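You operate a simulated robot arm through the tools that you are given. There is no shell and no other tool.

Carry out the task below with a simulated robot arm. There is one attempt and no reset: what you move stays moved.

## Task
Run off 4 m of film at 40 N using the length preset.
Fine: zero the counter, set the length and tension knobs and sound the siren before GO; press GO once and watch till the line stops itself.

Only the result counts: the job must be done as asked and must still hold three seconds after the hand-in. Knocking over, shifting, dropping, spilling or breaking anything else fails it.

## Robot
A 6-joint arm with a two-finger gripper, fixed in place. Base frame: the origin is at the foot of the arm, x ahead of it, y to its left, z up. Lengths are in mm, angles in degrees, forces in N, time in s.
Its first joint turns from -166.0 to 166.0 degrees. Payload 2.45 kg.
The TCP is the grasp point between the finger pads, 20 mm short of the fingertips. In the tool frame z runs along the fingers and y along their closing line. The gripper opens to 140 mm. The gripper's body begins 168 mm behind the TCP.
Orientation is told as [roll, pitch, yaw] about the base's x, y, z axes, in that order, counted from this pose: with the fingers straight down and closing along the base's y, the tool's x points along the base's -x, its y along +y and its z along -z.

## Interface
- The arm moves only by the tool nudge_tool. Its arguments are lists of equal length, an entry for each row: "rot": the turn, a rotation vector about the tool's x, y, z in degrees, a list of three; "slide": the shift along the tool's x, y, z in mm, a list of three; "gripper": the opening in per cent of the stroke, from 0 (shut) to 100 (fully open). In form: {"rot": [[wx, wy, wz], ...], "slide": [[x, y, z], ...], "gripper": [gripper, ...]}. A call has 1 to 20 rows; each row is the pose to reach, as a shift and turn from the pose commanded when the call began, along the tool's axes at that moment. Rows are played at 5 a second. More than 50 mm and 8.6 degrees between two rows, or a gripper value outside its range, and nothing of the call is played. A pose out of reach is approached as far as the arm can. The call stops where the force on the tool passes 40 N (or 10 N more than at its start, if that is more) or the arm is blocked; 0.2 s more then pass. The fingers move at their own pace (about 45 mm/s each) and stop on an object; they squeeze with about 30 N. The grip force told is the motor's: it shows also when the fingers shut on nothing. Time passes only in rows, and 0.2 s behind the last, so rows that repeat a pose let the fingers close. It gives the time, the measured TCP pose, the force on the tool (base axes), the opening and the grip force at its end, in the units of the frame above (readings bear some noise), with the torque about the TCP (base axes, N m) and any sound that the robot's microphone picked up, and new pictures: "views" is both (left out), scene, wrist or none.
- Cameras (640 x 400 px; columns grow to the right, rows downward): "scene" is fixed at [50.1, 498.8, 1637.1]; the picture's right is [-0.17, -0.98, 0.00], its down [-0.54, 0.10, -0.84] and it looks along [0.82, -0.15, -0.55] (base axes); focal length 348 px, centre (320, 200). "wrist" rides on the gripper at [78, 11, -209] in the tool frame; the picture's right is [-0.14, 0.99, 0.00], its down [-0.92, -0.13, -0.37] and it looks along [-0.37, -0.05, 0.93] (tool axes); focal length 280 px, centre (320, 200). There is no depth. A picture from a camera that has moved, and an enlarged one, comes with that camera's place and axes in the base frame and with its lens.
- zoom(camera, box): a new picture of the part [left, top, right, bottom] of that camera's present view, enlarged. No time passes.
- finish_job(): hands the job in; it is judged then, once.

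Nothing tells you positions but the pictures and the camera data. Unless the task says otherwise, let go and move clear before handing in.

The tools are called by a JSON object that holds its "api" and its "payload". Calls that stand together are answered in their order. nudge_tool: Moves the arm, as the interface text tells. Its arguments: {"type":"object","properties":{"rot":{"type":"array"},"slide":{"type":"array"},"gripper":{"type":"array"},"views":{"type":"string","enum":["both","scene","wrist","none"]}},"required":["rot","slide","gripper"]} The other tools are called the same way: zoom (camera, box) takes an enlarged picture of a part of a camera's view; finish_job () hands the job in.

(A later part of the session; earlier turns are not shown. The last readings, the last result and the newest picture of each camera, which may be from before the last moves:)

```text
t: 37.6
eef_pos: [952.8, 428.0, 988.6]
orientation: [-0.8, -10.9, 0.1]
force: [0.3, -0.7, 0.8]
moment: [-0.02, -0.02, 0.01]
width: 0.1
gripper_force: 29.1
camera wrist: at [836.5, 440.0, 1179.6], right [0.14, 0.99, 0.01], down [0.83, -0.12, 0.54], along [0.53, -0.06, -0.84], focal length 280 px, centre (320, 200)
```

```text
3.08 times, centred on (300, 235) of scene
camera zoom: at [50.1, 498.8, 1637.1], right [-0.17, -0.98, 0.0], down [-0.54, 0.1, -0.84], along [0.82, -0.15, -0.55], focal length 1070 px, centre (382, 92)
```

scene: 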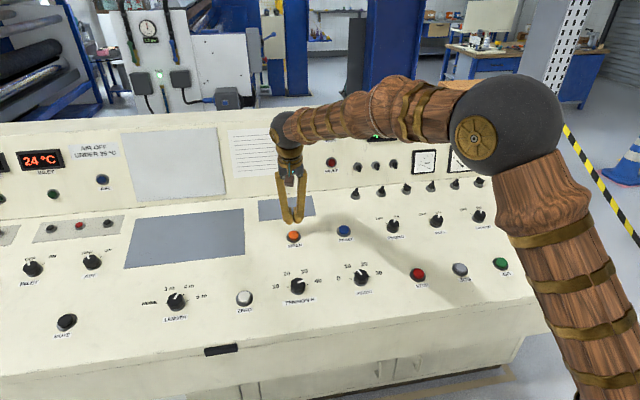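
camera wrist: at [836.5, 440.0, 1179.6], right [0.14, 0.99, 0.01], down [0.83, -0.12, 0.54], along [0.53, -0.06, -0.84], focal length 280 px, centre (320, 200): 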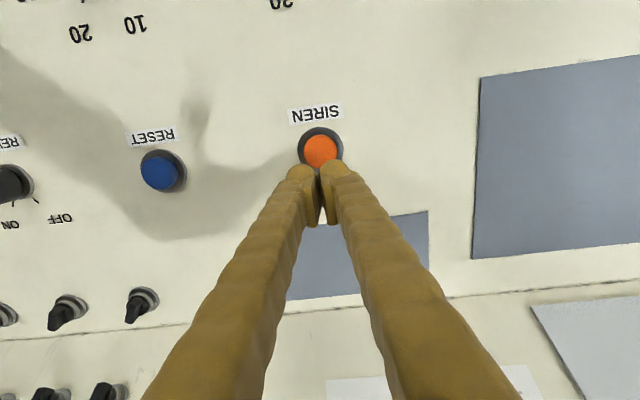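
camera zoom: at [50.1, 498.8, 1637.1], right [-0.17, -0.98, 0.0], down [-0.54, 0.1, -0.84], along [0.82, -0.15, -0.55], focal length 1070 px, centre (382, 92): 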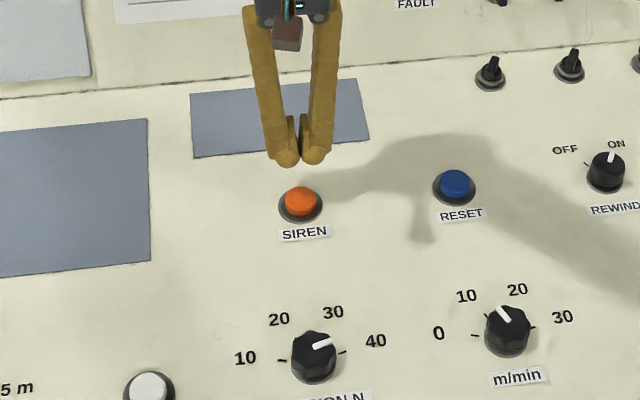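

The siren button sits about 15 mm nearer the operator than the gripper axis. I shift to it and press progressively.

{"api": "nudge_tool", "payload": {"rot": [[0, 0, 0], [0, 0, 0], [0, 0, 0], [0, 0, 0], [0, 0, 0]], "slide": [[15, 1, 0], [15, 1, 20], [15, 1, 40], [15, 1, 48], [15, 1, 48]], "gripper": [0, 0, 0, 0, 0]}}

{"api": "zoom", "payload": {"camera": "wrist", "box": [220, 100, 420, 300]}}

{"api": "zoom", "payload": {"camera": "scene", "box": [230, 170, 370, 300]}}

```text
t: 38.8
eef_pos: [947.1, 432.0, 940.8]
orientation: [-0.9, -10.9, 0.1]
force: [0.1, 0.5, 0.5]
moment: [-0.01, -0.01, -0.01]
width: 0.0
gripper_force: 29.4
camera wrist: at [830.5, 443.9, 1132.0], right [0.14, 0.99, 0.01], down [0.83, -0.12, 0.54], along [0.53, -0.06, -0.84], focal length 280 px, centre (320, 200)
```

scene: 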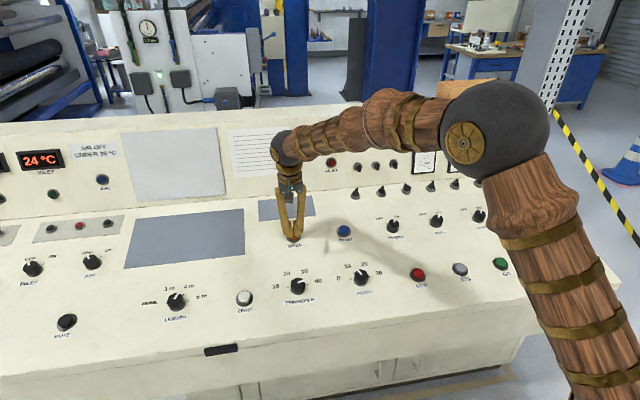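
wrist: 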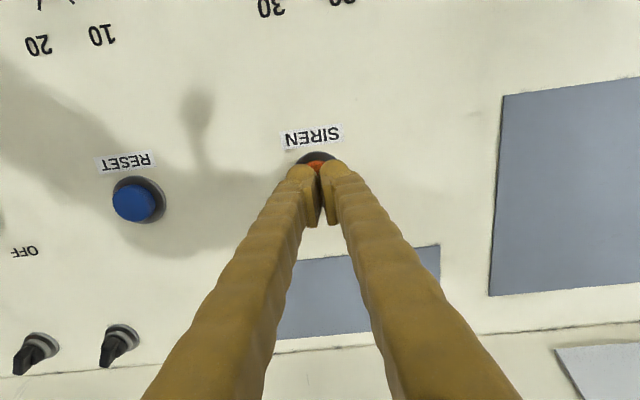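

```text
2.00 times, centred on (320, 200) of wrist
camera zoom: at [830.5, 443.9, 1132.0], right [0.14, 0.99, 0.01], down [0.83, -0.12, 0.54], along [0.53, -0.06, -0.84], focal length 561 px, centre (320, 200)
```

zoom: 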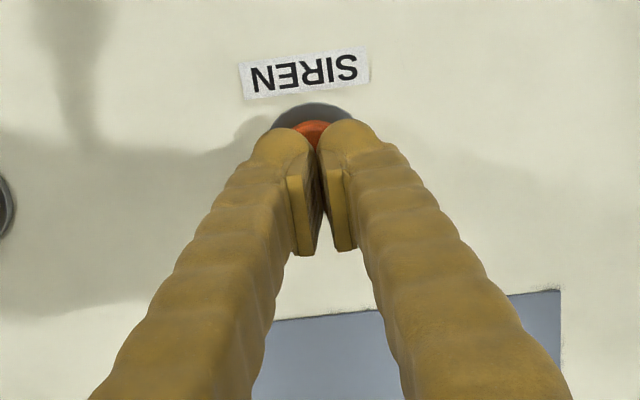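

```text
3.08 times, centred on (300, 235) of scene
camera zoom: at [50.1, 498.8, 1637.1], right [-0.17, -0.98, 0.0], down [-0.54, 0.1, -0.84], along [0.82, -0.15, -0.55], focal length 1070 px, centre (382, 92)
```

zoom: 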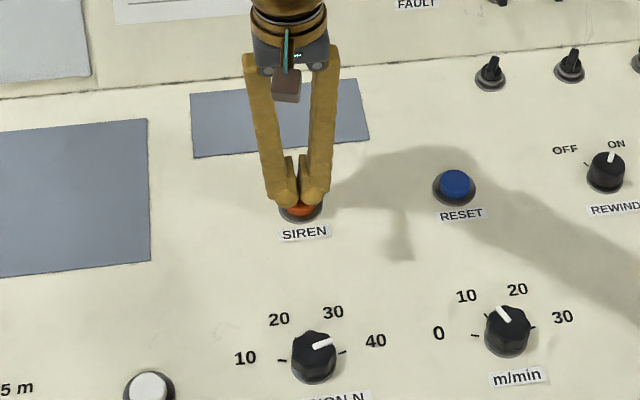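

The tips are just above the siren button. Now I press.

{"api": "nudge_tool", "payload": {"rot": [[0, 0, 0], [0, 0, 0], [0, 0, 0], [0, 0, 0], [0, 0, 0]], "slide": [[2, -2, 6], [2, -2, 11], [2, -2, 15], [2, -2, 18], [2, -2, 21]], "gripper": [0, 0, 0, 0, 0]}}

```text
t: 39.6
eef_pos: [947.5, 429.5, 932.6]
orientation: [-0.7, -11.3, 0.1]
force: [-11.1, -3.1, 20.5]
moment: [0.09, -0.08, 0.03]
width: 6.2
gripper_force: 29.6
heard: click
stopped in row 3: the force on the tool passed its limit at 44 N (the readings are from after the stop); the commanded pose is now the measured one
camera wrist: at [830.7, 441.8, 1123.4], right [0.14, 0.99, 0.02], down [0.83, -0.12, 0.54], along [0.54, -0.06, -0.84], focal length 280 px, centre (320, 200)
```

scene: 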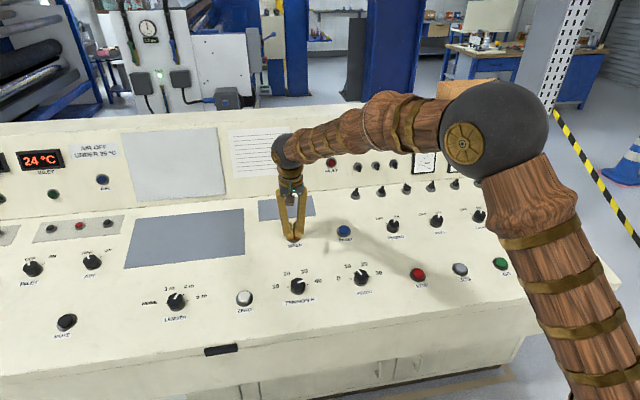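
wrist: 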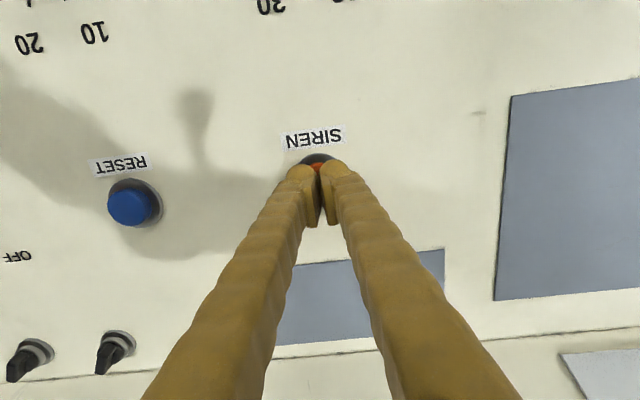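

A click, but no siren sound reported yet. I hold for a moment and listen.

{"api": "nudge_tool", "payload": {"rot": [[0, 0, 0], [0, 0, 0], [0, 0, 0]], "slide": [[0, 0, 0], [0, 0, 1], [0, 0, 1]], "gripper": [0, 0, 0], "views": "none"}}

```text
t: 40.4
eef_pos: [948.5, 430.5, 931.8]
orientation: [-0.7, -11.2, 0.1]
force: [-11.4, -2.6, 36.0]
moment: [-0.03, -0.25, -0.01]
width: 6.2
gripper_force: 29.5
```

{"api": "nudge_tool", "payload": {"rot": [[0, 0, 0], [0, 0, 0], [0, 0, 0]], "slide": [[0, 0, -10], [0, 0, -25], [0, 0, -25]], "gripper": [0, 0, 0]}}

{"api": "zoom", "payload": {"camera": "scene", "box": [230, 170, 370, 300]}}

{"api": "zoom", "payload": {"camera": "wrist", "box": [220, 100, 420, 300]}}

```text
t: 41.2
eef_pos: [944.7, 429.6, 953.0]
orientation: [-0.7, -11.1, 0.1]
force: [-0.3, 0.1, -0.1]
moment: [-0.03, 0.01, 0.06]
width: 0.0
gripper_force: 29.4
camera wrist: at [826.5, 442.0, 1144.6], right [0.14, 0.99, 0.01], down [0.83, -0.12, 0.54], along [0.54, -0.06, -0.84], focal length 280 px, centre (320, 200)
```

scene: 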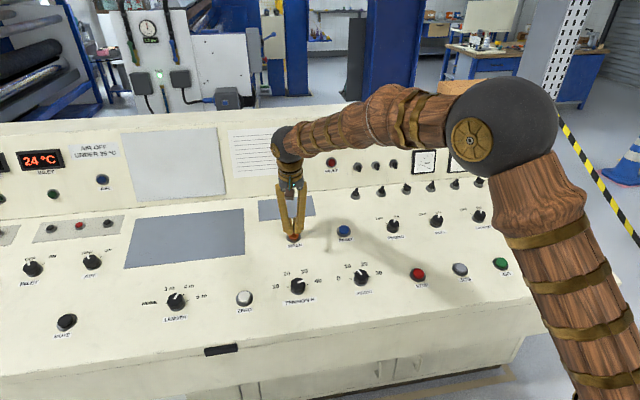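
wrist: 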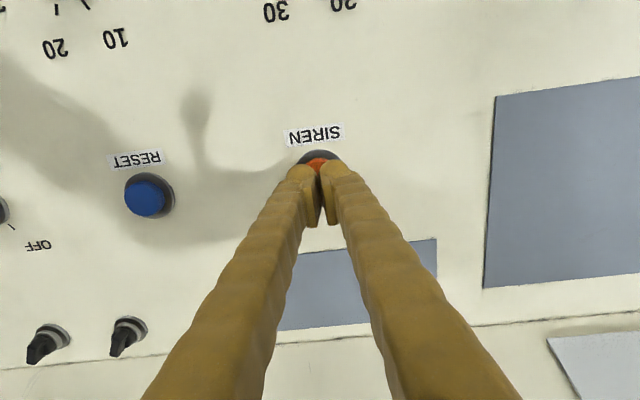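

```text
3.08 times, centred on (300, 235) of scene
camera zoom: at [50.1, 498.8, 1637.1], right [-0.17, -0.98, 0.0], down [-0.54, 0.1, -0.84], along [0.82, -0.15, -0.55], focal length 1070 px, centre (382, 92)
```

zoom: 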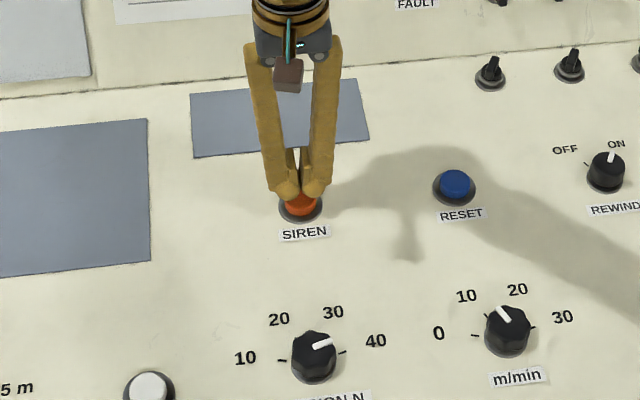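

```text
2.00 times, centred on (320, 200) of wrist
camera zoom: at [826.5, 442.0, 1144.6], right [0.14, 0.99, 0.01], down [0.83, -0.12, 0.54], along [0.54, -0.06, -0.84], focal length 561 px, centre (320, 200)
```

zoom: 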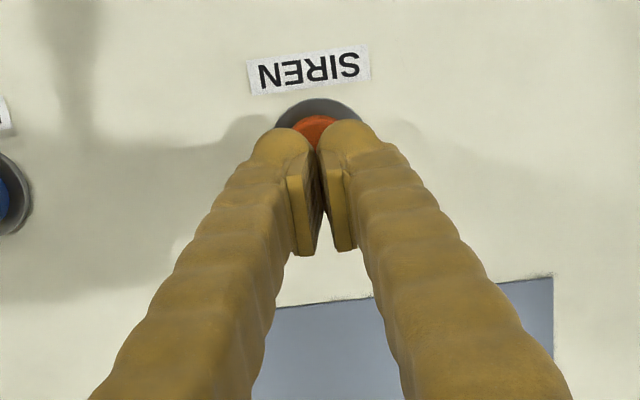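

The siren only gave a click. I will press it again a little more centrally and hold it longer, so I can listen for a tone.

{"api": "nudge_tool", "payload": {"rot": [[0, 0, 0], [0, 0, 0], [0, 0, 0], [0, 0, 0], [0, 0, 0], [0, 0, 0], [0, 0, 0], [0, 0, 0], [0, 0, 0]], "slide": [[5, 0, 5], [5, 0, 11], [5, 0, 14], [5, 0, 16], [5, 0, 18], [5, 0, 18], [5, 0, 18], [5, 0, 18], [5, 0, 18]], "gripper": [0, 0, 0, 0, 0, 0, 0, 0, 0], "views": "scene"}}

```text
t: 43.2
eef_pos: [941.8, 430.2, 935.4]
orientation: [-0.6, -11.2, 0.1]
force: [-0.4, -0.3, 2.7]
moment: [-0.01, -0.04, -0.02]
width: 6.1
gripper_force: 29.5
heard: click
```

scene: 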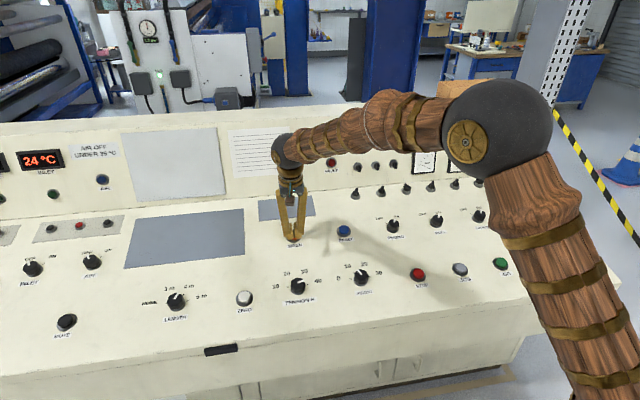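

The press registers with a click at light force. I retract and carry the closed fingers across to hover over GO, at about (747, −200, 874).

{"api": "nudge_tool", "payload": {"rot": [[0, 0, 0], [0, 0, 0], [0, 0, 0], [0, 0, 0], [0, 0, 0], [0, 0, 0], [0, 0, 0], [0, 0, 0], [0, 0, 0], [0, 0, 0], [0, 0, 0], [0, 0, 0], [0, 0, 0], [0, 0, 0], [0, 0, 0], [0, 0, 0], [0, 0, 0], [0, 0, 0], [0, 0, 0]], "slide": [[0, 0, -25], [0, 0, -65], [13.5, -42, -70], [27, -84, -70], [40.6, -126, -70], [54, -168, -70], [67.7, -210, -70], [81, -252, -70], [94.8, -294, -70], [108, -336, -70], [122, -378, -70], [135, -420, -70], [149, -462, -70], [162, -504, -70], [176, -546, -65], [189.7, -588, -60], [203, -630, -55], [203, -630, -50], [203, -630, -50]], "gripper": [0, 0, 0, 0, 0, 0, 0, 0, 0, 0, 0, 0, 0, 0, 0, 0, 0, 0, 0]}}

{"api": "zoom", "payload": {"camera": "wrist", "box": [220, 100, 420, 300]}}

{"api": "zoom", "payload": {"camera": "scene", "box": [320, 110, 540, 200]}}

```text
t: 47.2
eef_pos: [733.4, -200.8, 951.9]
orientation: [-0.8, -11.1, 0.1]
force: [-0.4, -0.5, 0.2]
moment: [0.0, -0.03, -0.02]
width: 0.3
gripper_force: 29.4
camera wrist: at [616.6, -189.0, 1143.4], right [0.14, 0.99, 0.01], down [0.83, -0.12, 0.54], along [0.54, -0.06, -0.84], focal length 280 px, centre (320, 200)
```

scene: 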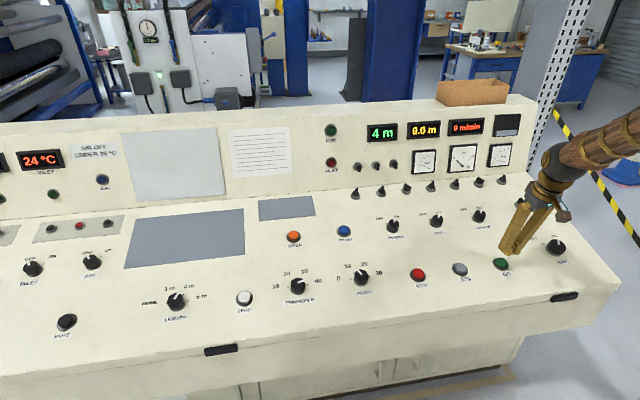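
wrist: 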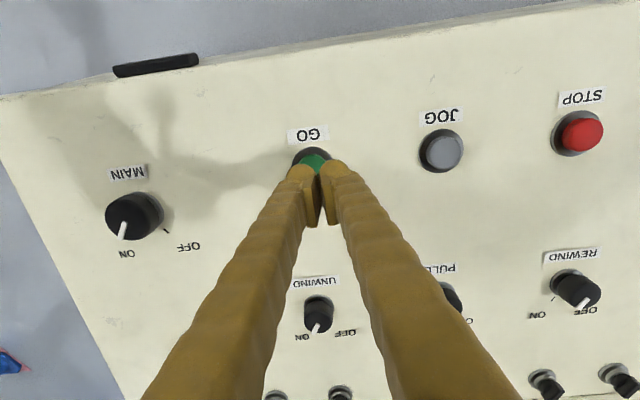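

```text
2.00 times, centred on (320, 200) of wrist
camera zoom: at [616.6, -189.0, 1143.4], right [0.14, 0.99, 0.01], down [0.83, -0.12, 0.54], along [0.54, -0.06, -0.84], focal length 561 px, centre (320, 200)
```

zoom: 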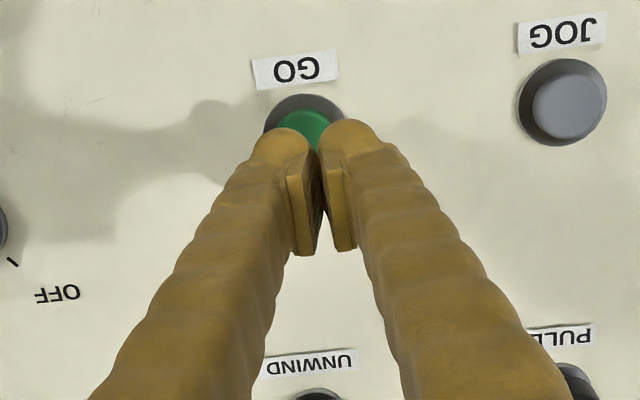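

```text
2.91 times, centred on (430, 155) of scene
camera zoom: at [50.1, 498.8, 1637.1], right [-0.17, -0.98, 0.0], down [-0.54, 0.1, -0.84], along [0.82, -0.15, -0.55], focal length 1011 px, centre (0, 331)
```

zoom: 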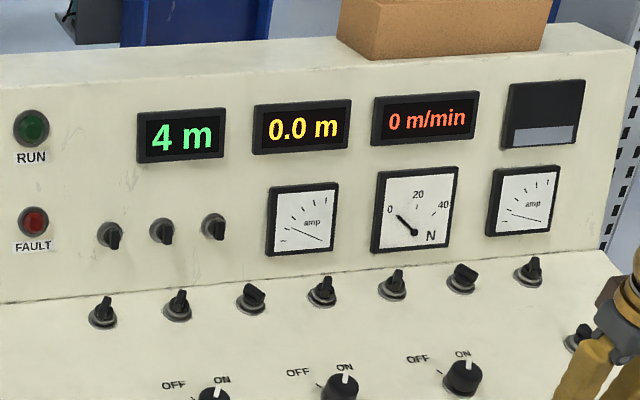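

The displays show 4 m, 0.0 m and 0 m/min. I take one last look at the knobs; zooming costs no time.

{"api": "zoom", "payload": {"camera": "scene", "box": [240, 220, 400, 320]}}

{"api": "zoom", "payload": {"camera": "scene", "box": [130, 270, 230, 330]}}

{"api": "zoom", "payload": {"camera": "scene", "box": [460, 220, 560, 290]}}

```text
4.00 times, centred on (320, 270) of scene
camera zoom: at [50.1, 498.8, 1637.1], right [-0.17, -0.98, 0.0], down [-0.54, 0.1, -0.84], along [0.82, -0.15, -0.55], focal length 1390 px, centre (320, -80)
```

zoom: 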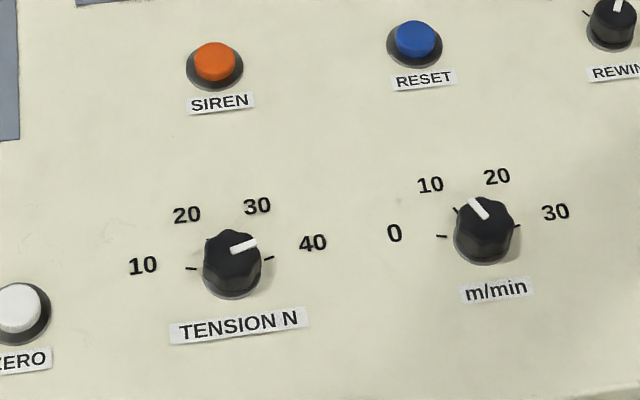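

```text
6.40 times, centred on (180, 300) of scene
camera zoom: at [50.1, 498.8, 1637.1], right [-0.17, -0.98, 0.0], down [-0.54, 0.1, -0.84], along [0.82, -0.15, -0.55], focal length 2224 px, centre (1216, -440)
```

zoom: 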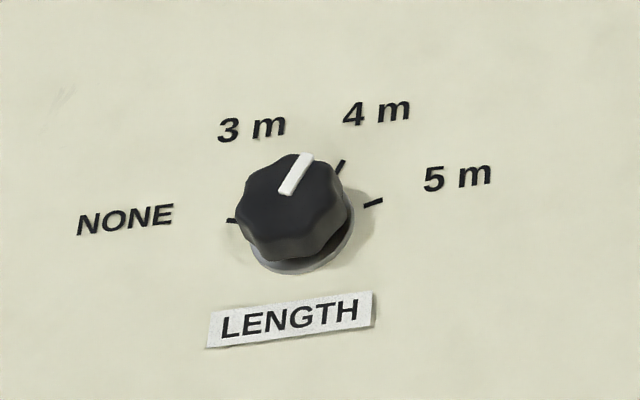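

```text
5.71 times, centred on (510, 255) of scene
camera zoom: at [50.1, 498.8, 1637.1], right [-0.17, -0.98, 0.0], down [-0.54, 0.1, -0.84], along [0.82, -0.15, -0.55], focal length 1986 px, centre (-766, -114)
```

zoom: 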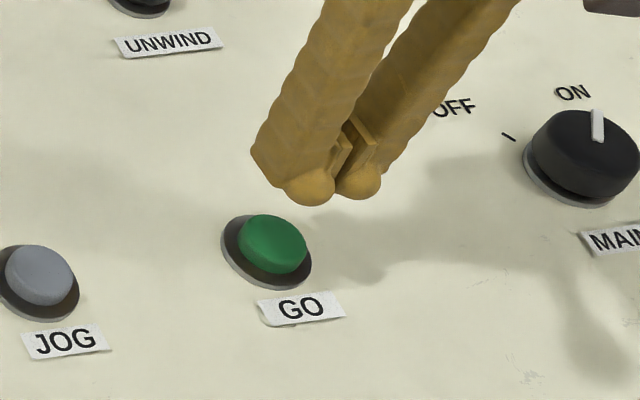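

Everything looks set. No siren tone was ever reported, though, and GO may be pressed only once. I will go back and hold SIREN longer to be sure, since extra siren presses do no harm.

{"api": "nudge_tool", "payload": {"rot": [[0, 0, 0], [0, 0, 0], [0, 0, 0], [0, 0, 0], [0, 0, 0], [0, 0, 0], [0, 0, 0], [0, 0, 0], [0, 0, 0], [0, 0, 0], [0, 0, 0], [0, 0, 0], [0, 0, 0], [0, 0, 0], [0, 0, 0], [0, 0, 0], [0, 0, 0], [0, 0, 0]], "slide": [[0, 0, -20], [-13.5, 42, -20], [-27, 84, -20], [-40.6, 126, -20], [-54, 168, -20], [-67.7, 210, -20], [-81, 252, -20], [-94.8, 294, -20], [-108, 336, -20], [-122, 378, -20], [-135, 420, -20], [-149, 462, -20], [-162, 504, -20], [-176, 546, -20], [-189.7, 588, -20], [-203, 630, -10], [-203, 630, 25], [-203, 630, 35]], "gripper": [0, 0, 0, 0, 0, 0, 0, 0, 0, 0, 0, 0, 0, 0, 0, 0, 0, 0]}}

{"api": "zoom", "payload": {"camera": "wrist", "box": [220, 100, 420, 300]}}

```text
t: 51.0
eef_pos: [940.5, 430.6, 950.6]
orientation: [-0.7, -11.1, 0.1]
force: [-0.1, 0.1, -0.4]
moment: [-0.02, 0.03, 0.0]
width: 0.0
gripper_force: 29.3
camera wrist: at [823.6, 442.2, 1141.4], right [0.14, 0.99, 0.01], down [0.83, -0.12, 0.54], along [0.54, -0.06, -0.84], focal length 280 px, centre (320, 200)
```

scene: 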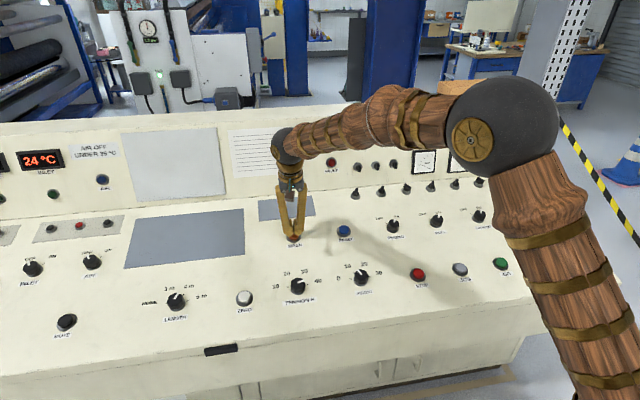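
wrist: 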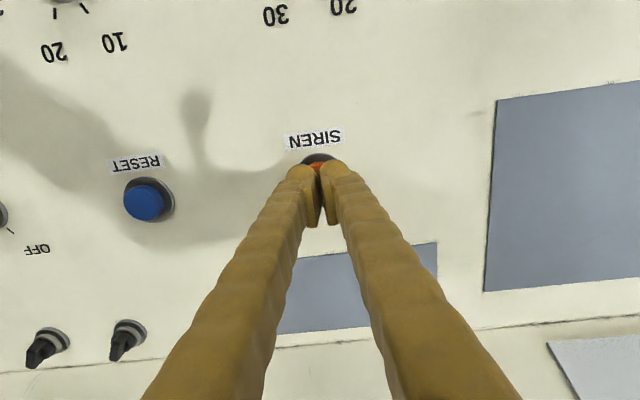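

```text
2.00 times, centred on (320, 200) of wrist
camera zoom: at [823.6, 442.2, 1141.4], right [0.14, 0.99, 0.01], down [0.83, -0.12, 0.54], along [0.54, -0.06, -0.84], focal length 561 px, centre (320, 200)
```

zoom: 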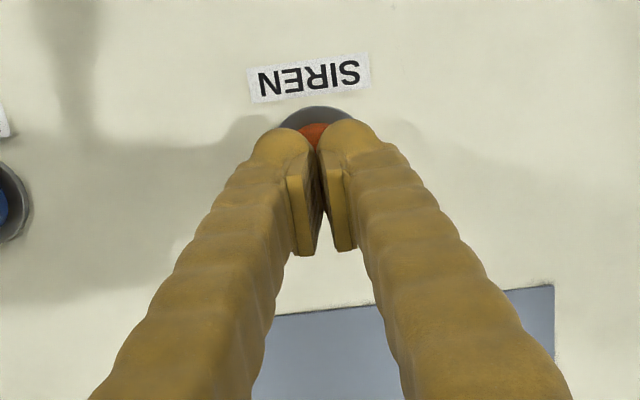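

I press SIREN and hold for about 3 s.

{"api": "nudge_tool", "payload": {"rot": [[0, 0, 0], [0, 0, 0], [0, 0, 0], [0, 0, 0], [0, 0, 0], [0, 0, 0], [0, 0, 0], [0, 0, 0], [0, 0, 0], [0, 0, 0], [0, 0, 0], [0, 0, 0], [0, 0, 0], [0, 0, 0], [0, 0, 0], [0, 0, 0], [0, 0, 0], [0, 0, 0]], "slide": [[0, 0, 8], [0, 0, 13], [0, 0, 15], [0, 0, 16.5], [0, 0, 16.5], [0, 0, 16.5], [0, 0, 16.5], [0, 0, 16.5], [0, 0, 16.5], [0, 0, 16.5], [0, 0, 16.5], [0, 0, 16.5], [0, 0, 16.5], [0, 0, 16.5], [0, 0, 16.5], [0, 0, 16.5], [0, 0, 16.5], [0, 0, 16.5]], "gripper": [0, 0, 0, 0, 0, 0, 0, 0, 0, 0, 0, 0, 0, 0, 0, 0, 0, 0], "views": "scene"}}

```text
t: 54.8
eef_pos: [942.1, 429.1, 933.0]
orientation: [-0.7, -11.1, 0.1]
force: [-1.8, -0.2, 3.7]
moment: [-0.01, -0.01, 0.03]
width: 6.1
gripper_force: 29.4
heard: click
```

scene: 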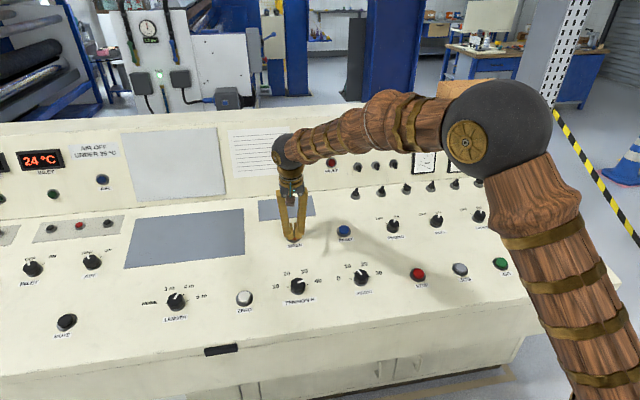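

It is the same click at the same light force, so that is the button's registered press; the first press had also bottomed it out. I return to hover over GO.

{"api": "nudge_tool", "payload": {"rot": [[0, 0, 0], [0, 0, 0], [0, 0, 0], [0, 0, 0], [0, 0, 0], [0, 0, 0], [0, 0, 0], [0, 0, 0], [0, 0, 0], [0, 0, 0], [0, 0, 0], [0, 0, 0], [0, 0, 0], [0, 0, 0], [0, 0, 0], [0, 0, 0], [0, 0, 0], [0, 0, 0], [0, 0, 0]], "slide": [[0, 0, -25], [0, 0, -65], [13.5, -42, -70], [27, -84, -70], [40.6, -126, -70], [54, -168, -70], [67.7, -210, -70], [81, -252, -70], [94.8, -294, -70], [108, -336, -70], [122, -378, -70], [135, -420, -70], [149, -462, -70], [162, -504, -70], [176, -546, -65], [189.7, -588, -60], [205, -634, -50], [205, -634, -25], [205, -634, -15]], "gripper": [0, 0, 0, 0, 0, 0, 0, 0, 0, 0, 0, 0, 0, 0, 0, 0, 0, 0, 0]}}

{"api": "zoom", "payload": {"camera": "wrist", "box": [220, 100, 420, 300]}}

{"api": "zoom", "payload": {"camera": "scene", "box": [460, 220, 560, 290]}}

{"api": "zoom", "payload": {"camera": "scene", "box": [320, 110, 540, 200]}}

```text
t: 58.8
eef_pos: [737.2, -204.6, 915.4]
orientation: [-0.7, -11.2, 0.1]
force: [0.9, 0.5, -0.3]
moment: [-0.01, 0.03, 0.01]
width: 0.0
gripper_force: 29.6
camera wrist: at [620.6, -191.6, 1106.8], right [0.14, 0.99, 0.01], down [0.83, -0.12, 0.54], along [0.54, -0.06, -0.84], focal length 280 px, centre (320, 200)
```

scene: 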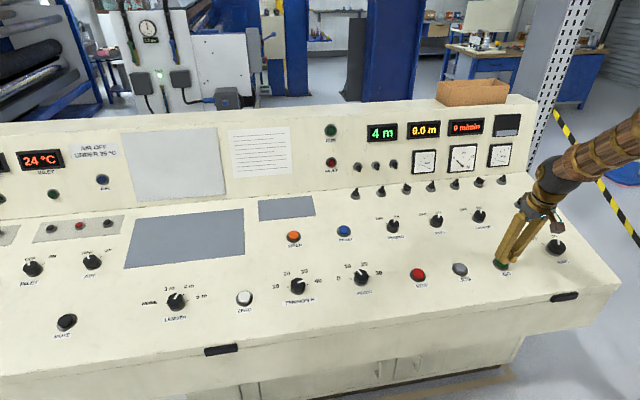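
wrist: 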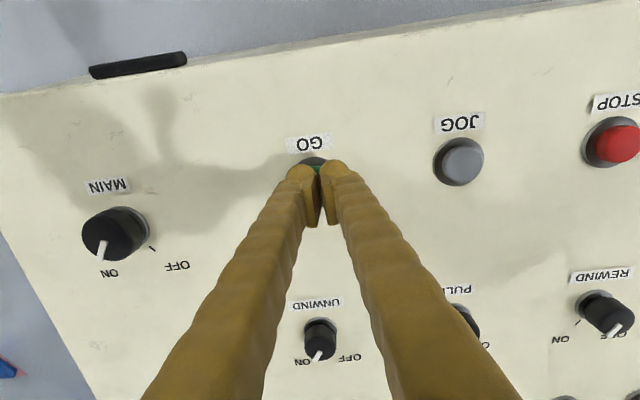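

```text
2.00 times, centred on (320, 200) of wrist
camera zoom: at [620.6, -191.6, 1106.8], right [0.14, 0.99, 0.01], down [0.83, -0.12, 0.54], along [0.54, -0.06, -0.84], focal length 561 px, centre (320, 200)
```

zoom: 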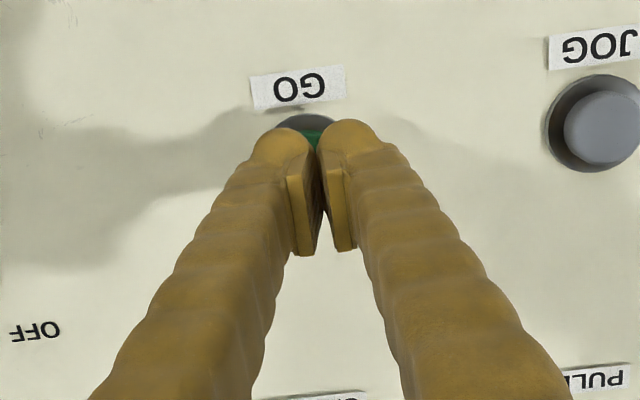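

```text
5.71 times, centred on (510, 255) of scene
camera zoom: at [50.1, 498.8, 1637.1], right [-0.17, -0.98, 0.0], down [-0.54, 0.1, -0.84], along [0.82, -0.15, -0.55], focal length 1986 px, centre (-766, -114)
```

zoom: 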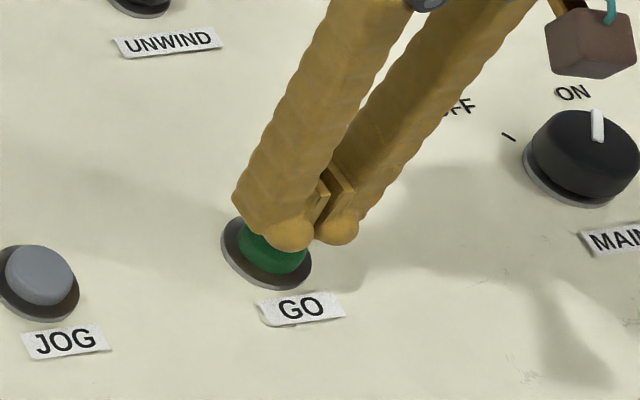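

```text
2.91 times, centred on (430, 155) of scene
camera zoom: at [50.1, 498.8, 1637.1], right [-0.17, -0.98, 0.0], down [-0.54, 0.1, -0.84], along [0.82, -0.15, -0.55], focal length 1011 px, centre (0, 331)
```

zoom: 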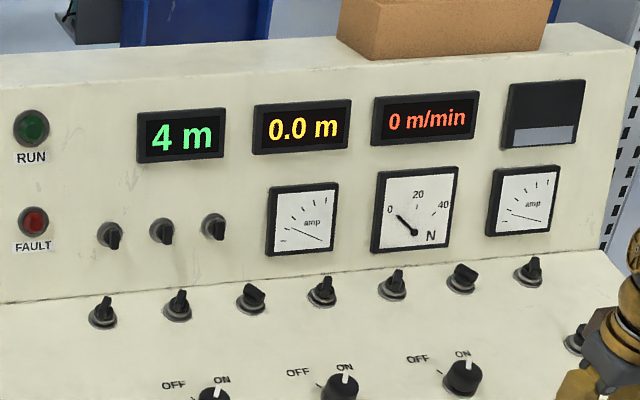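

The fingertips look close but slightly off in y, and the two views differ on which way. I come down another 12 mm, still above the button, and check again.

{"api": "nudge_tool", "payload": {"rot": [[0, 0, 0], [0, 0, 0]], "slide": [[0, 0, 7], [0, 0, 12]], "gripper": [0, 0]}}

{"api": "zoom", "payload": {"camera": "wrist", "box": [270, 130, 370, 200]}}

{"api": "zoom", "payload": {"camera": "scene", "box": [470, 230, 550, 285]}}

```text
t: 59.4
eef_pos: [741.3, -203.8, 904.1]
orientation: [-0.7, -11.2, 0.1]
force: [0.0, 0.0, 0.3]
moment: [0.04, -0.02, 0.01]
width: 0.2
gripper_force: 29.7
camera wrist: at [623.6, -191.2, 1095.2], right [0.14, 0.99, 0.01], down [0.83, -0.12, 0.54], along [0.54, -0.06, -0.84], focal length 280 px, centre (320, 200)
```

scene: 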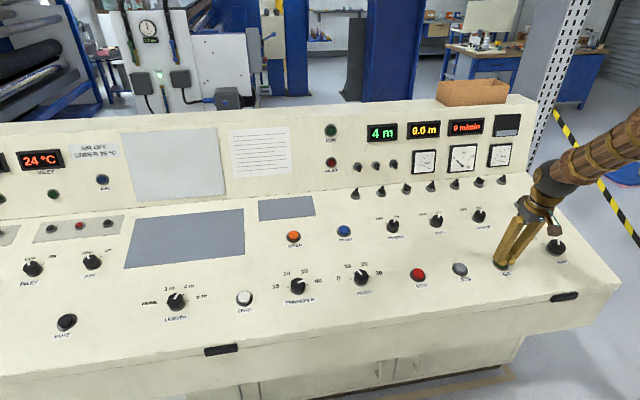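
wrist: 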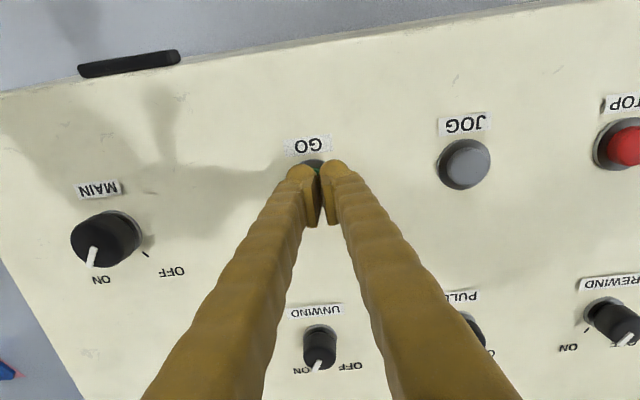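

```text
5.71 times, centred on (320, 165) of wrist
camera zoom: at [623.6, -191.2, 1095.2], right [0.14, 0.99, 0.01], down [0.83, -0.12, 0.54], along [0.54, -0.06, -0.84], focal length 1602 px, centre (320, 400)
```

zoom: 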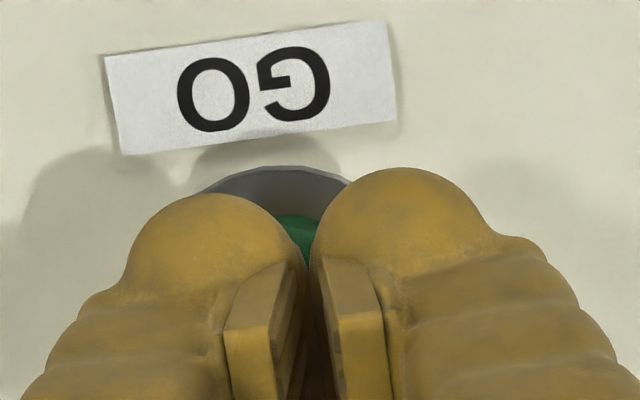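

```text
7.27 times, centred on (510, 258) of scene
camera zoom: at [50.1, 498.8, 1637.1], right [-0.17, -0.98, 0.0], down [-0.54, 0.1, -0.84], along [0.82, -0.15, -0.55], focal length 2528 px, centre (-1062, -218)
```

zoom: 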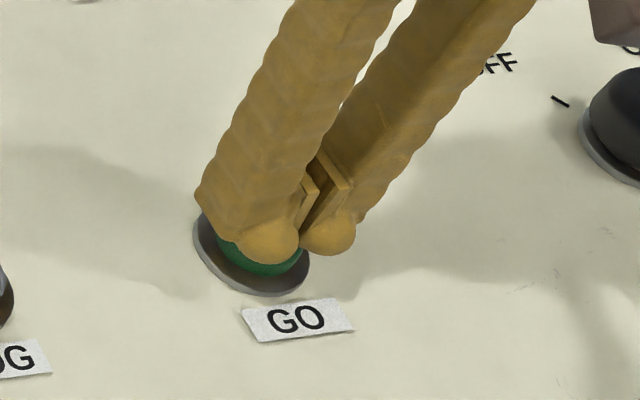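

The wrist view, which was reliable for ZERO and SIREN, puts GO within a few mm of the tips, and in either reading a fingertip lands on the cap. I press straight down in small steps, once.

{"api": "nudge_tool", "payload": {"rot": [[0, 0, 0], [0, 0, 0], [0, 0, 0], [0, 0, 0], [0, 0, 0]], "slide": [[0, -2, 5], [0, -2, 9], [0, -2, 12], [0, -2, 14], [0, -2, 15]], "gripper": [0, 0, 0, 0, 0]}}

```text
t: 60.6
eef_pos: [742.8, -206.6, 889.9]
orientation: [-0.8, -11.2, 0.0]
force: [-0.5, 0.8, 2.2]
moment: [0.06, -0.05, 0.01]
width: 0.0
gripper_force: 29.6
camera wrist: at [625.7, -194.5, 1081.2], right [0.14, 0.99, 0.01], down [0.83, -0.12, 0.54], along [0.54, -0.06, -0.84], focal length 280 px, centre (320, 200)
```

scene: 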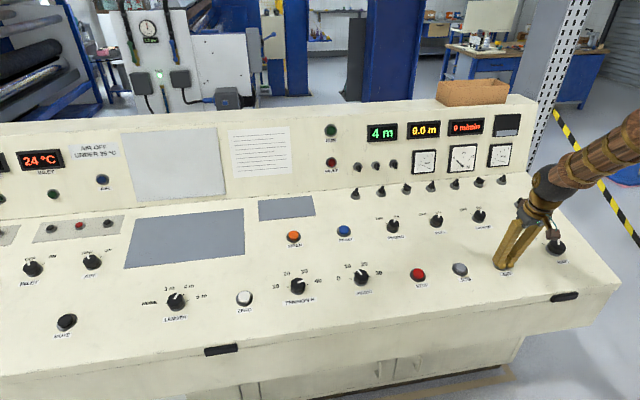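
wrist: 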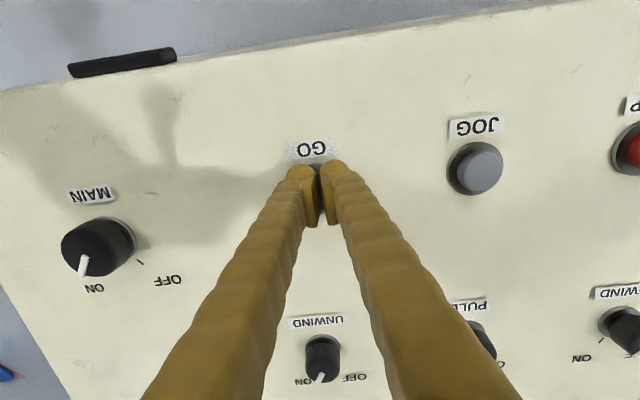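

Contact has started (about 2 N) with no click yet. I press a few mm more.

{"api": "nudge_tool", "payload": {"rot": [[0, 0, 0], [0, 0, 0], [0, 0, 0]], "slide": [[0, 0, 1.5], [0, 0, 3], [0, 0, 4]], "gripper": [0, 0, 0]}}

{"api": "zoom", "payload": {"camera": "scene", "box": [320, 110, 540, 200]}}

```text
t: 61.4
eef_pos: [742.7, -206.8, 887.1]
orientation: [-0.7, -11.1, 0.1]
force: [-0.8, 2.0, 3.8]
moment: [0.07, -0.02, 0.04]
width: 6.0
gripper_force: 29.9
heard: click
camera wrist: at [626.6, -194.6, 1078.0], right [0.14, 0.99, 0.01], down [0.83, -0.12, 0.54], along [0.54, -0.06, -0.84], focal length 280 px, centre (320, 200)
```

scene: 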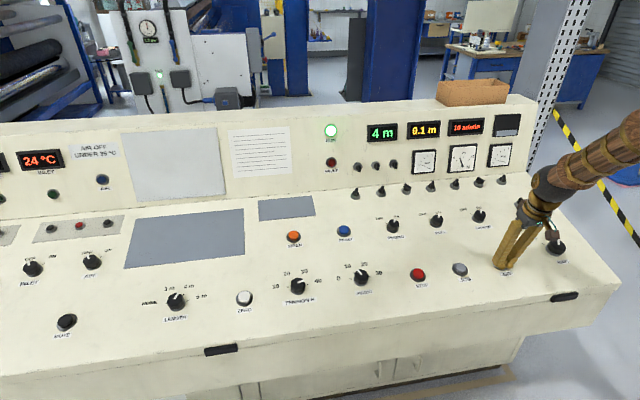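
wrist: 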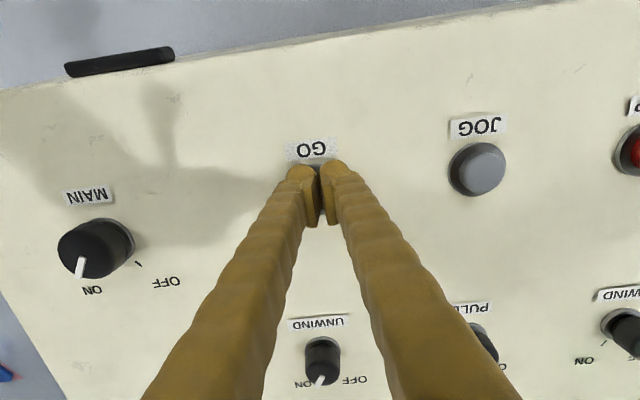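

```text
2.91 times, centred on (430, 155) of scene
camera zoom: at [50.1, 498.8, 1637.1], right [-0.17, -0.98, 0.0], down [-0.54, 0.1, -0.84], along [0.82, -0.15, -0.55], focal length 1011 px, centre (0, 331)
```

zoom: 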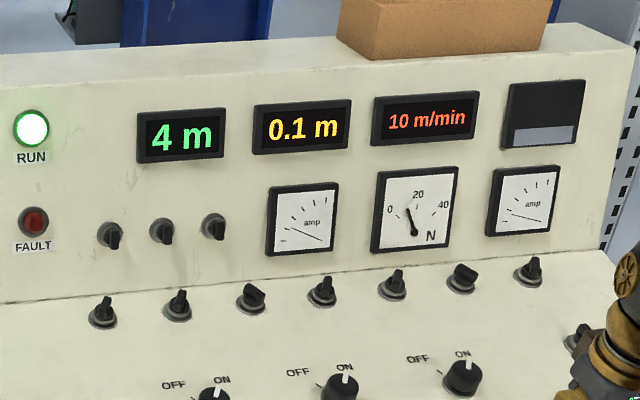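

The line is running: RUN is lit, the counter is at 0.1 m, speed is 10 m/min and the tension needle is rising. I retract from GO and watch; 4 m at 10 m/min should take about 24 s.

{"api": "nudge_tool", "payload": {"rot": [[0, 0, 0], [0, 0, 0], [0, 0, 0], [0, 0, 0], [0, 0, 0], [0, 0, 0], [0, 0, 0], [0, 0, 0], [0, 0, 0], [0, 0, 0], [0, 0, 0], [0, 0, 0]], "slide": [[0, 0, -15], [0, 0, -45], [0, 0, -80], [0, 0, -100], [0, 0, -100], [0, 0, -100], [0, 0, -100], [0, 0, -100], [0, 0, -100], [0, 0, -100], [0, 0, -100], [0, 0, -100]], "gripper": [0, 0, 0, 0, 0, 0, 0, 0, 0, 0, 0, 0], "views": "scene"}}

{"api": "zoom", "payload": {"camera": "scene", "box": [320, 110, 540, 200]}}

```text
t: 64.0
eef_pos: [722.8, -206.7, 982.5]
orientation: [-0.7, -11.1, 0.0]
force: [0.1, 0.0, 0.6]
moment: [0.02, 0.0, 0.01]
width: 0.0
gripper_force: 29.2
```

scene: 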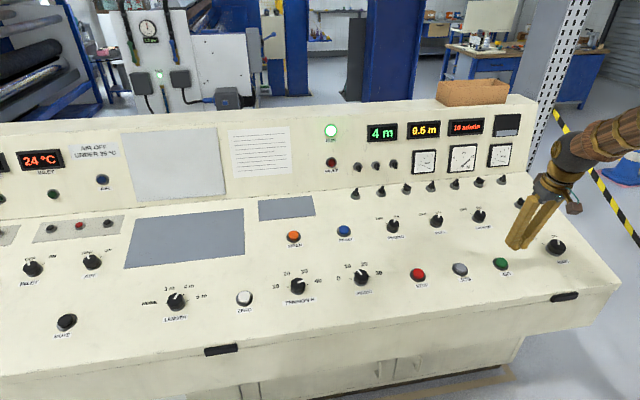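

```text
2.91 times, centred on (430, 155) of scene
camera zoom: at [50.1, 498.8, 1637.1], right [-0.17, -0.98, 0.0], down [-0.54, 0.1, -0.84], along [0.82, -0.15, -0.55], focal length 1011 px, centre (0, 331)
```

zoom: 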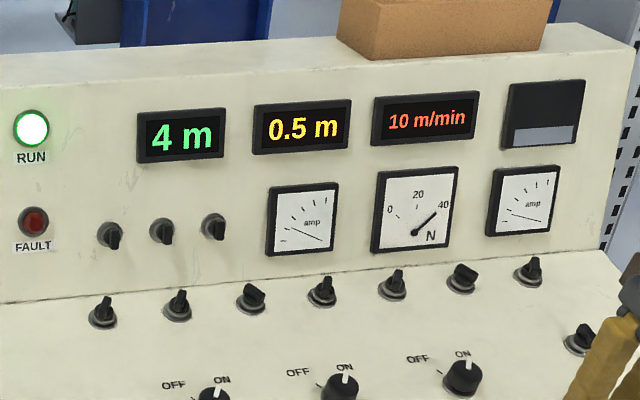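

The tension needle points at 40 N and the counter is counting. I wait for the line to stop itself.

{"api": "nudge_tool", "payload": {"rot": [[0, 0, 0], [0, 0, 0], [0, 0, 0], [0, 0, 0], [0, 0, 0], [0, 0, 0], [0, 0, 0], [0, 0, 0], [0, 0, 0], [0, 0, 0], [0, 0, 0], [0, 0, 0], [0, 0, 0], [0, 0, 0], [0, 0, 0], [0, 0, 0], [0, 0, 0], [0, 0, 0], [0, 0, 0], [0, 0, 0]], "slide": [[0, 0, 0], [0, 0, 0], [0, 0, 0], [0, 0, 0], [0, 0, 0], [0, 0, 0], [0, 0, 0], [0, 0, 0], [0, 0, 0], [0, 0, 0], [0, 0, 0], [0, 0, 0], [0, 0, 0], [0, 0, 0], [0, 0, 0], [0, 0, 0], [0, 0, 0], [0, 0, 0], [0, 0, 0], [0, 0, 0]], "gripper": [0, 0, 0, 0, 0, 0, 0, 0, 0, 0, 0, 0, 0, 0, 0, 0, 0, 0, 0, 0], "views": "none"}}

{"api": "nudge_tool", "payload": {"rot": [[0, 0, 0], [0, 0, 0], [0, 0, 0], [0, 0, 0], [0, 0, 0], [0, 0, 0], [0, 0, 0], [0, 0, 0], [0, 0, 0], [0, 0, 0], [0, 0, 0], [0, 0, 0], [0, 0, 0], [0, 0, 0], [0, 0, 0], [0, 0, 0], [0, 0, 0], [0, 0, 0], [0, 0, 0], [0, 0, 0]], "slide": [[0, 0, 0], [0, 0, 0], [0, 0, 0], [0, 0, 0], [0, 0, 0], [0, 0, 0], [0, 0, 0], [0, 0, 0], [0, 0, 0], [0, 0, 0], [0, 0, 0], [0, 0, 0], [0, 0, 0], [0, 0, 0], [0, 0, 0], [0, 0, 0], [0, 0, 0], [0, 0, 0], [0, 0, 0], [0, 0, 0]], "gripper": [0, 0, 0, 0, 0, 0, 0, 0, 0, 0, 0, 0, 0, 0, 0, 0, 0, 0, 0, 0], "views": "scene"}}

{"api": "zoom", "payload": {"camera": "scene", "box": [320, 110, 540, 200]}}

```text
t: 68.2
eef_pos: [722.1, -206.2, 982.8]
orientation: [-0.7, -11.1, 0.1]
force: [0.4, -0.5, -0.4]
moment: [-0.02, 0.0, -0.03]
width: 0.0
gripper_force: 29.7
```

```text
t: 72.4
eef_pos: [723.3, -205.9, 982.4]
orientation: [-0.7, -11.1, 0.1]
force: [0.0, 0.3, -0.7]
moment: [0.02, 0.0, 0.0]
width: 0.0
gripper_force: 29.4
```

scene: 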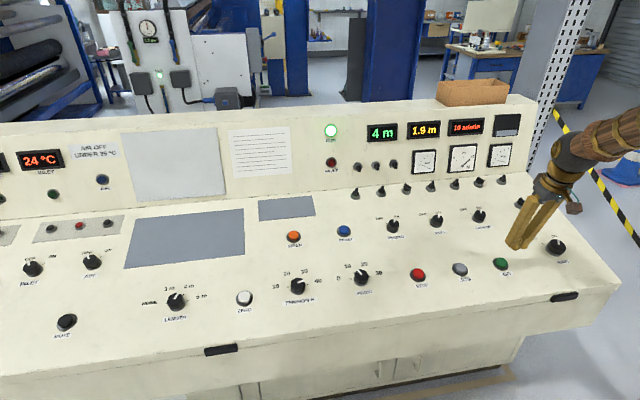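

```text
2.91 times, centred on (430, 155) of scene
camera zoom: at [50.1, 498.8, 1637.1], right [-0.17, -0.98, 0.0], down [-0.54, 0.1, -0.84], along [0.82, -0.15, -0.55], focal length 1011 px, centre (0, 331)
```

zoom: 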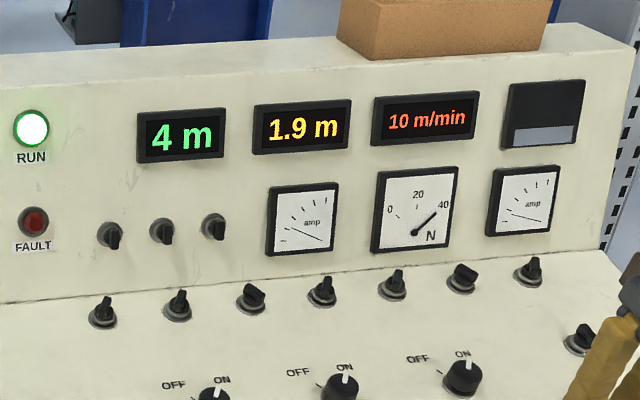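

The counter reads 1.9 m with the needle steady at 40 N. I keep waiting.

{"api": "nudge_tool", "payload": {"rot": [[0, 0, 0], [0, 0, 0], [0, 0, 0], [0, 0, 0], [0, 0, 0], [0, 0, 0], [0, 0, 0], [0, 0, 0], [0, 0, 0], [0, 0, 0], [0, 0, 0], [0, 0, 0], [0, 0, 0], [0, 0, 0], [0, 0, 0], [0, 0, 0], [0, 0, 0], [0, 0, 0], [0, 0, 0], [0, 0, 0]], "slide": [[0, 0, 0], [0, 0, 0], [0, 0, 0], [0, 0, 0], [0, 0, 0], [0, 0, 0], [0, 0, 0], [0, 0, 0], [0, 0, 0], [0, 0, 0], [0, 0, 0], [0, 0, 0], [0, 0, 0], [0, 0, 0], [0, 0, 0], [0, 0, 0], [0, 0, 0], [0, 0, 0], [0, 0, 0], [0, 0, 0]], "gripper": [0, 0, 0, 0, 0, 0, 0, 0, 0, 0, 0, 0, 0, 0, 0, 0, 0, 0, 0, 0], "views": "none"}}

{"api": "nudge_tool", "payload": {"rot": [[0, 0, 0], [0, 0, 0], [0, 0, 0], [0, 0, 0], [0, 0, 0], [0, 0, 0], [0, 0, 0], [0, 0, 0], [0, 0, 0], [0, 0, 0], [0, 0, 0], [0, 0, 0], [0, 0, 0], [0, 0, 0], [0, 0, 0], [0, 0, 0], [0, 0, 0], [0, 0, 0], [0, 0, 0], [0, 0, 0]], "slide": [[0, 0, 0], [0, 0, 0], [0, 0, 0], [0, 0, 0], [0, 0, 0], [0, 0, 0], [0, 0, 0], [0, 0, 0], [0, 0, 0], [0, 0, 0], [0, 0, 0], [0, 0, 0], [0, 0, 0], [0, 0, 0], [0, 0, 0], [0, 0, 0], [0, 0, 0], [0, 0, 0], [0, 0, 0], [0, 0, 0]], "gripper": [0, 0, 0, 0, 0, 0, 0, 0, 0, 0, 0, 0, 0, 0, 0, 0, 0, 0, 0, 0], "views": "none"}}

{"api": "nudge_tool", "payload": {"rot": [[0, 0, 0], [0, 0, 0], [0, 0, 0], [0, 0, 0], [0, 0, 0], [0, 0, 0], [0, 0, 0], [0, 0, 0], [0, 0, 0], [0, 0, 0], [0, 0, 0], [0, 0, 0], [0, 0, 0], [0, 0, 0], [0, 0, 0], [0, 0, 0], [0, 0, 0], [0, 0, 0], [0, 0, 0], [0, 0, 0]], "slide": [[0, 0, 0], [0, 0, 0], [0, 0, 0], [0, 0, 0], [0, 0, 0], [0, 0, 0], [0, 0, 0], [0, 0, 0], [0, 0, 0], [0, 0, 0], [0, 0, 0], [0, 0, 0], [0, 0, 0], [0, 0, 0], [0, 0, 0], [0, 0, 0], [0, 0, 0], [0, 0, 0], [0, 0, 0], [0, 0, 0]], "gripper": [0, 0, 0, 0, 0, 0, 0, 0, 0, 0, 0, 0, 0, 0, 0, 0, 0, 0, 0, 0], "views": "scene"}}

{"api": "zoom", "payload": {"camera": "scene", "box": [320, 110, 540, 200]}}

```text
t: 76.6
eef_pos: [722.5, -207.1, 983.7]
orientation: [-0.7, -11.1, 0.0]
force: [0.4, -0.4, 0.1]
moment: [-0.03, 0.02, 0.01]
width: 0.0
gripper_force: 29.1
```

```text
t: 80.8
eef_pos: [723.3, -205.9, 982.2]
orientation: [-0.7, -11.1, 0.1]
force: [0.4, -0.2, 1.2]
moment: [0.0, -0.01, 0.0]
width: 0.0
gripper_force: 30.0
```

```text
t: 85.0
eef_pos: [722.5, -205.0, 983.0]
orientation: [-0.7, -11.0, 0.1]
force: [0.3, 0.1, -0.4]
moment: [-0.01, 0.0, -0.01]
width: 0.0
gripper_force: 29.6
```

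scene: 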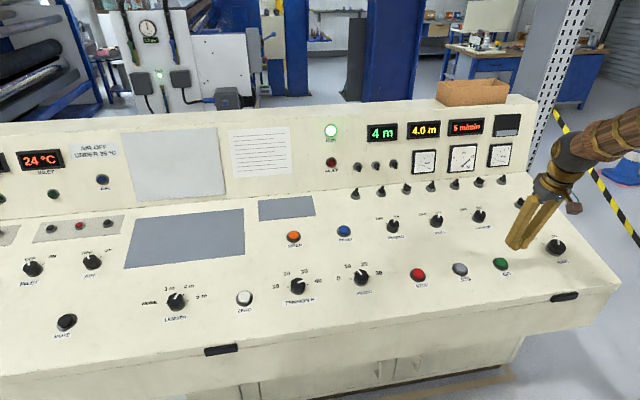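

```text
2.91 times, centred on (430, 155) of scene
camera zoom: at [50.1, 498.8, 1637.1], right [-0.17, -0.98, 0.0], down [-0.54, 0.1, -0.84], along [0.82, -0.15, -0.55], focal length 1011 px, centre (0, 331)
```

zoom: 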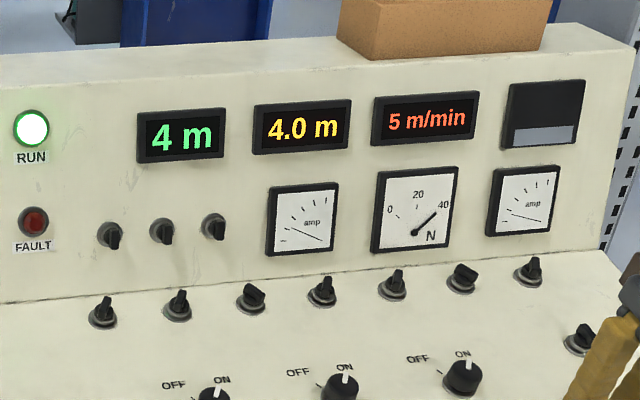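

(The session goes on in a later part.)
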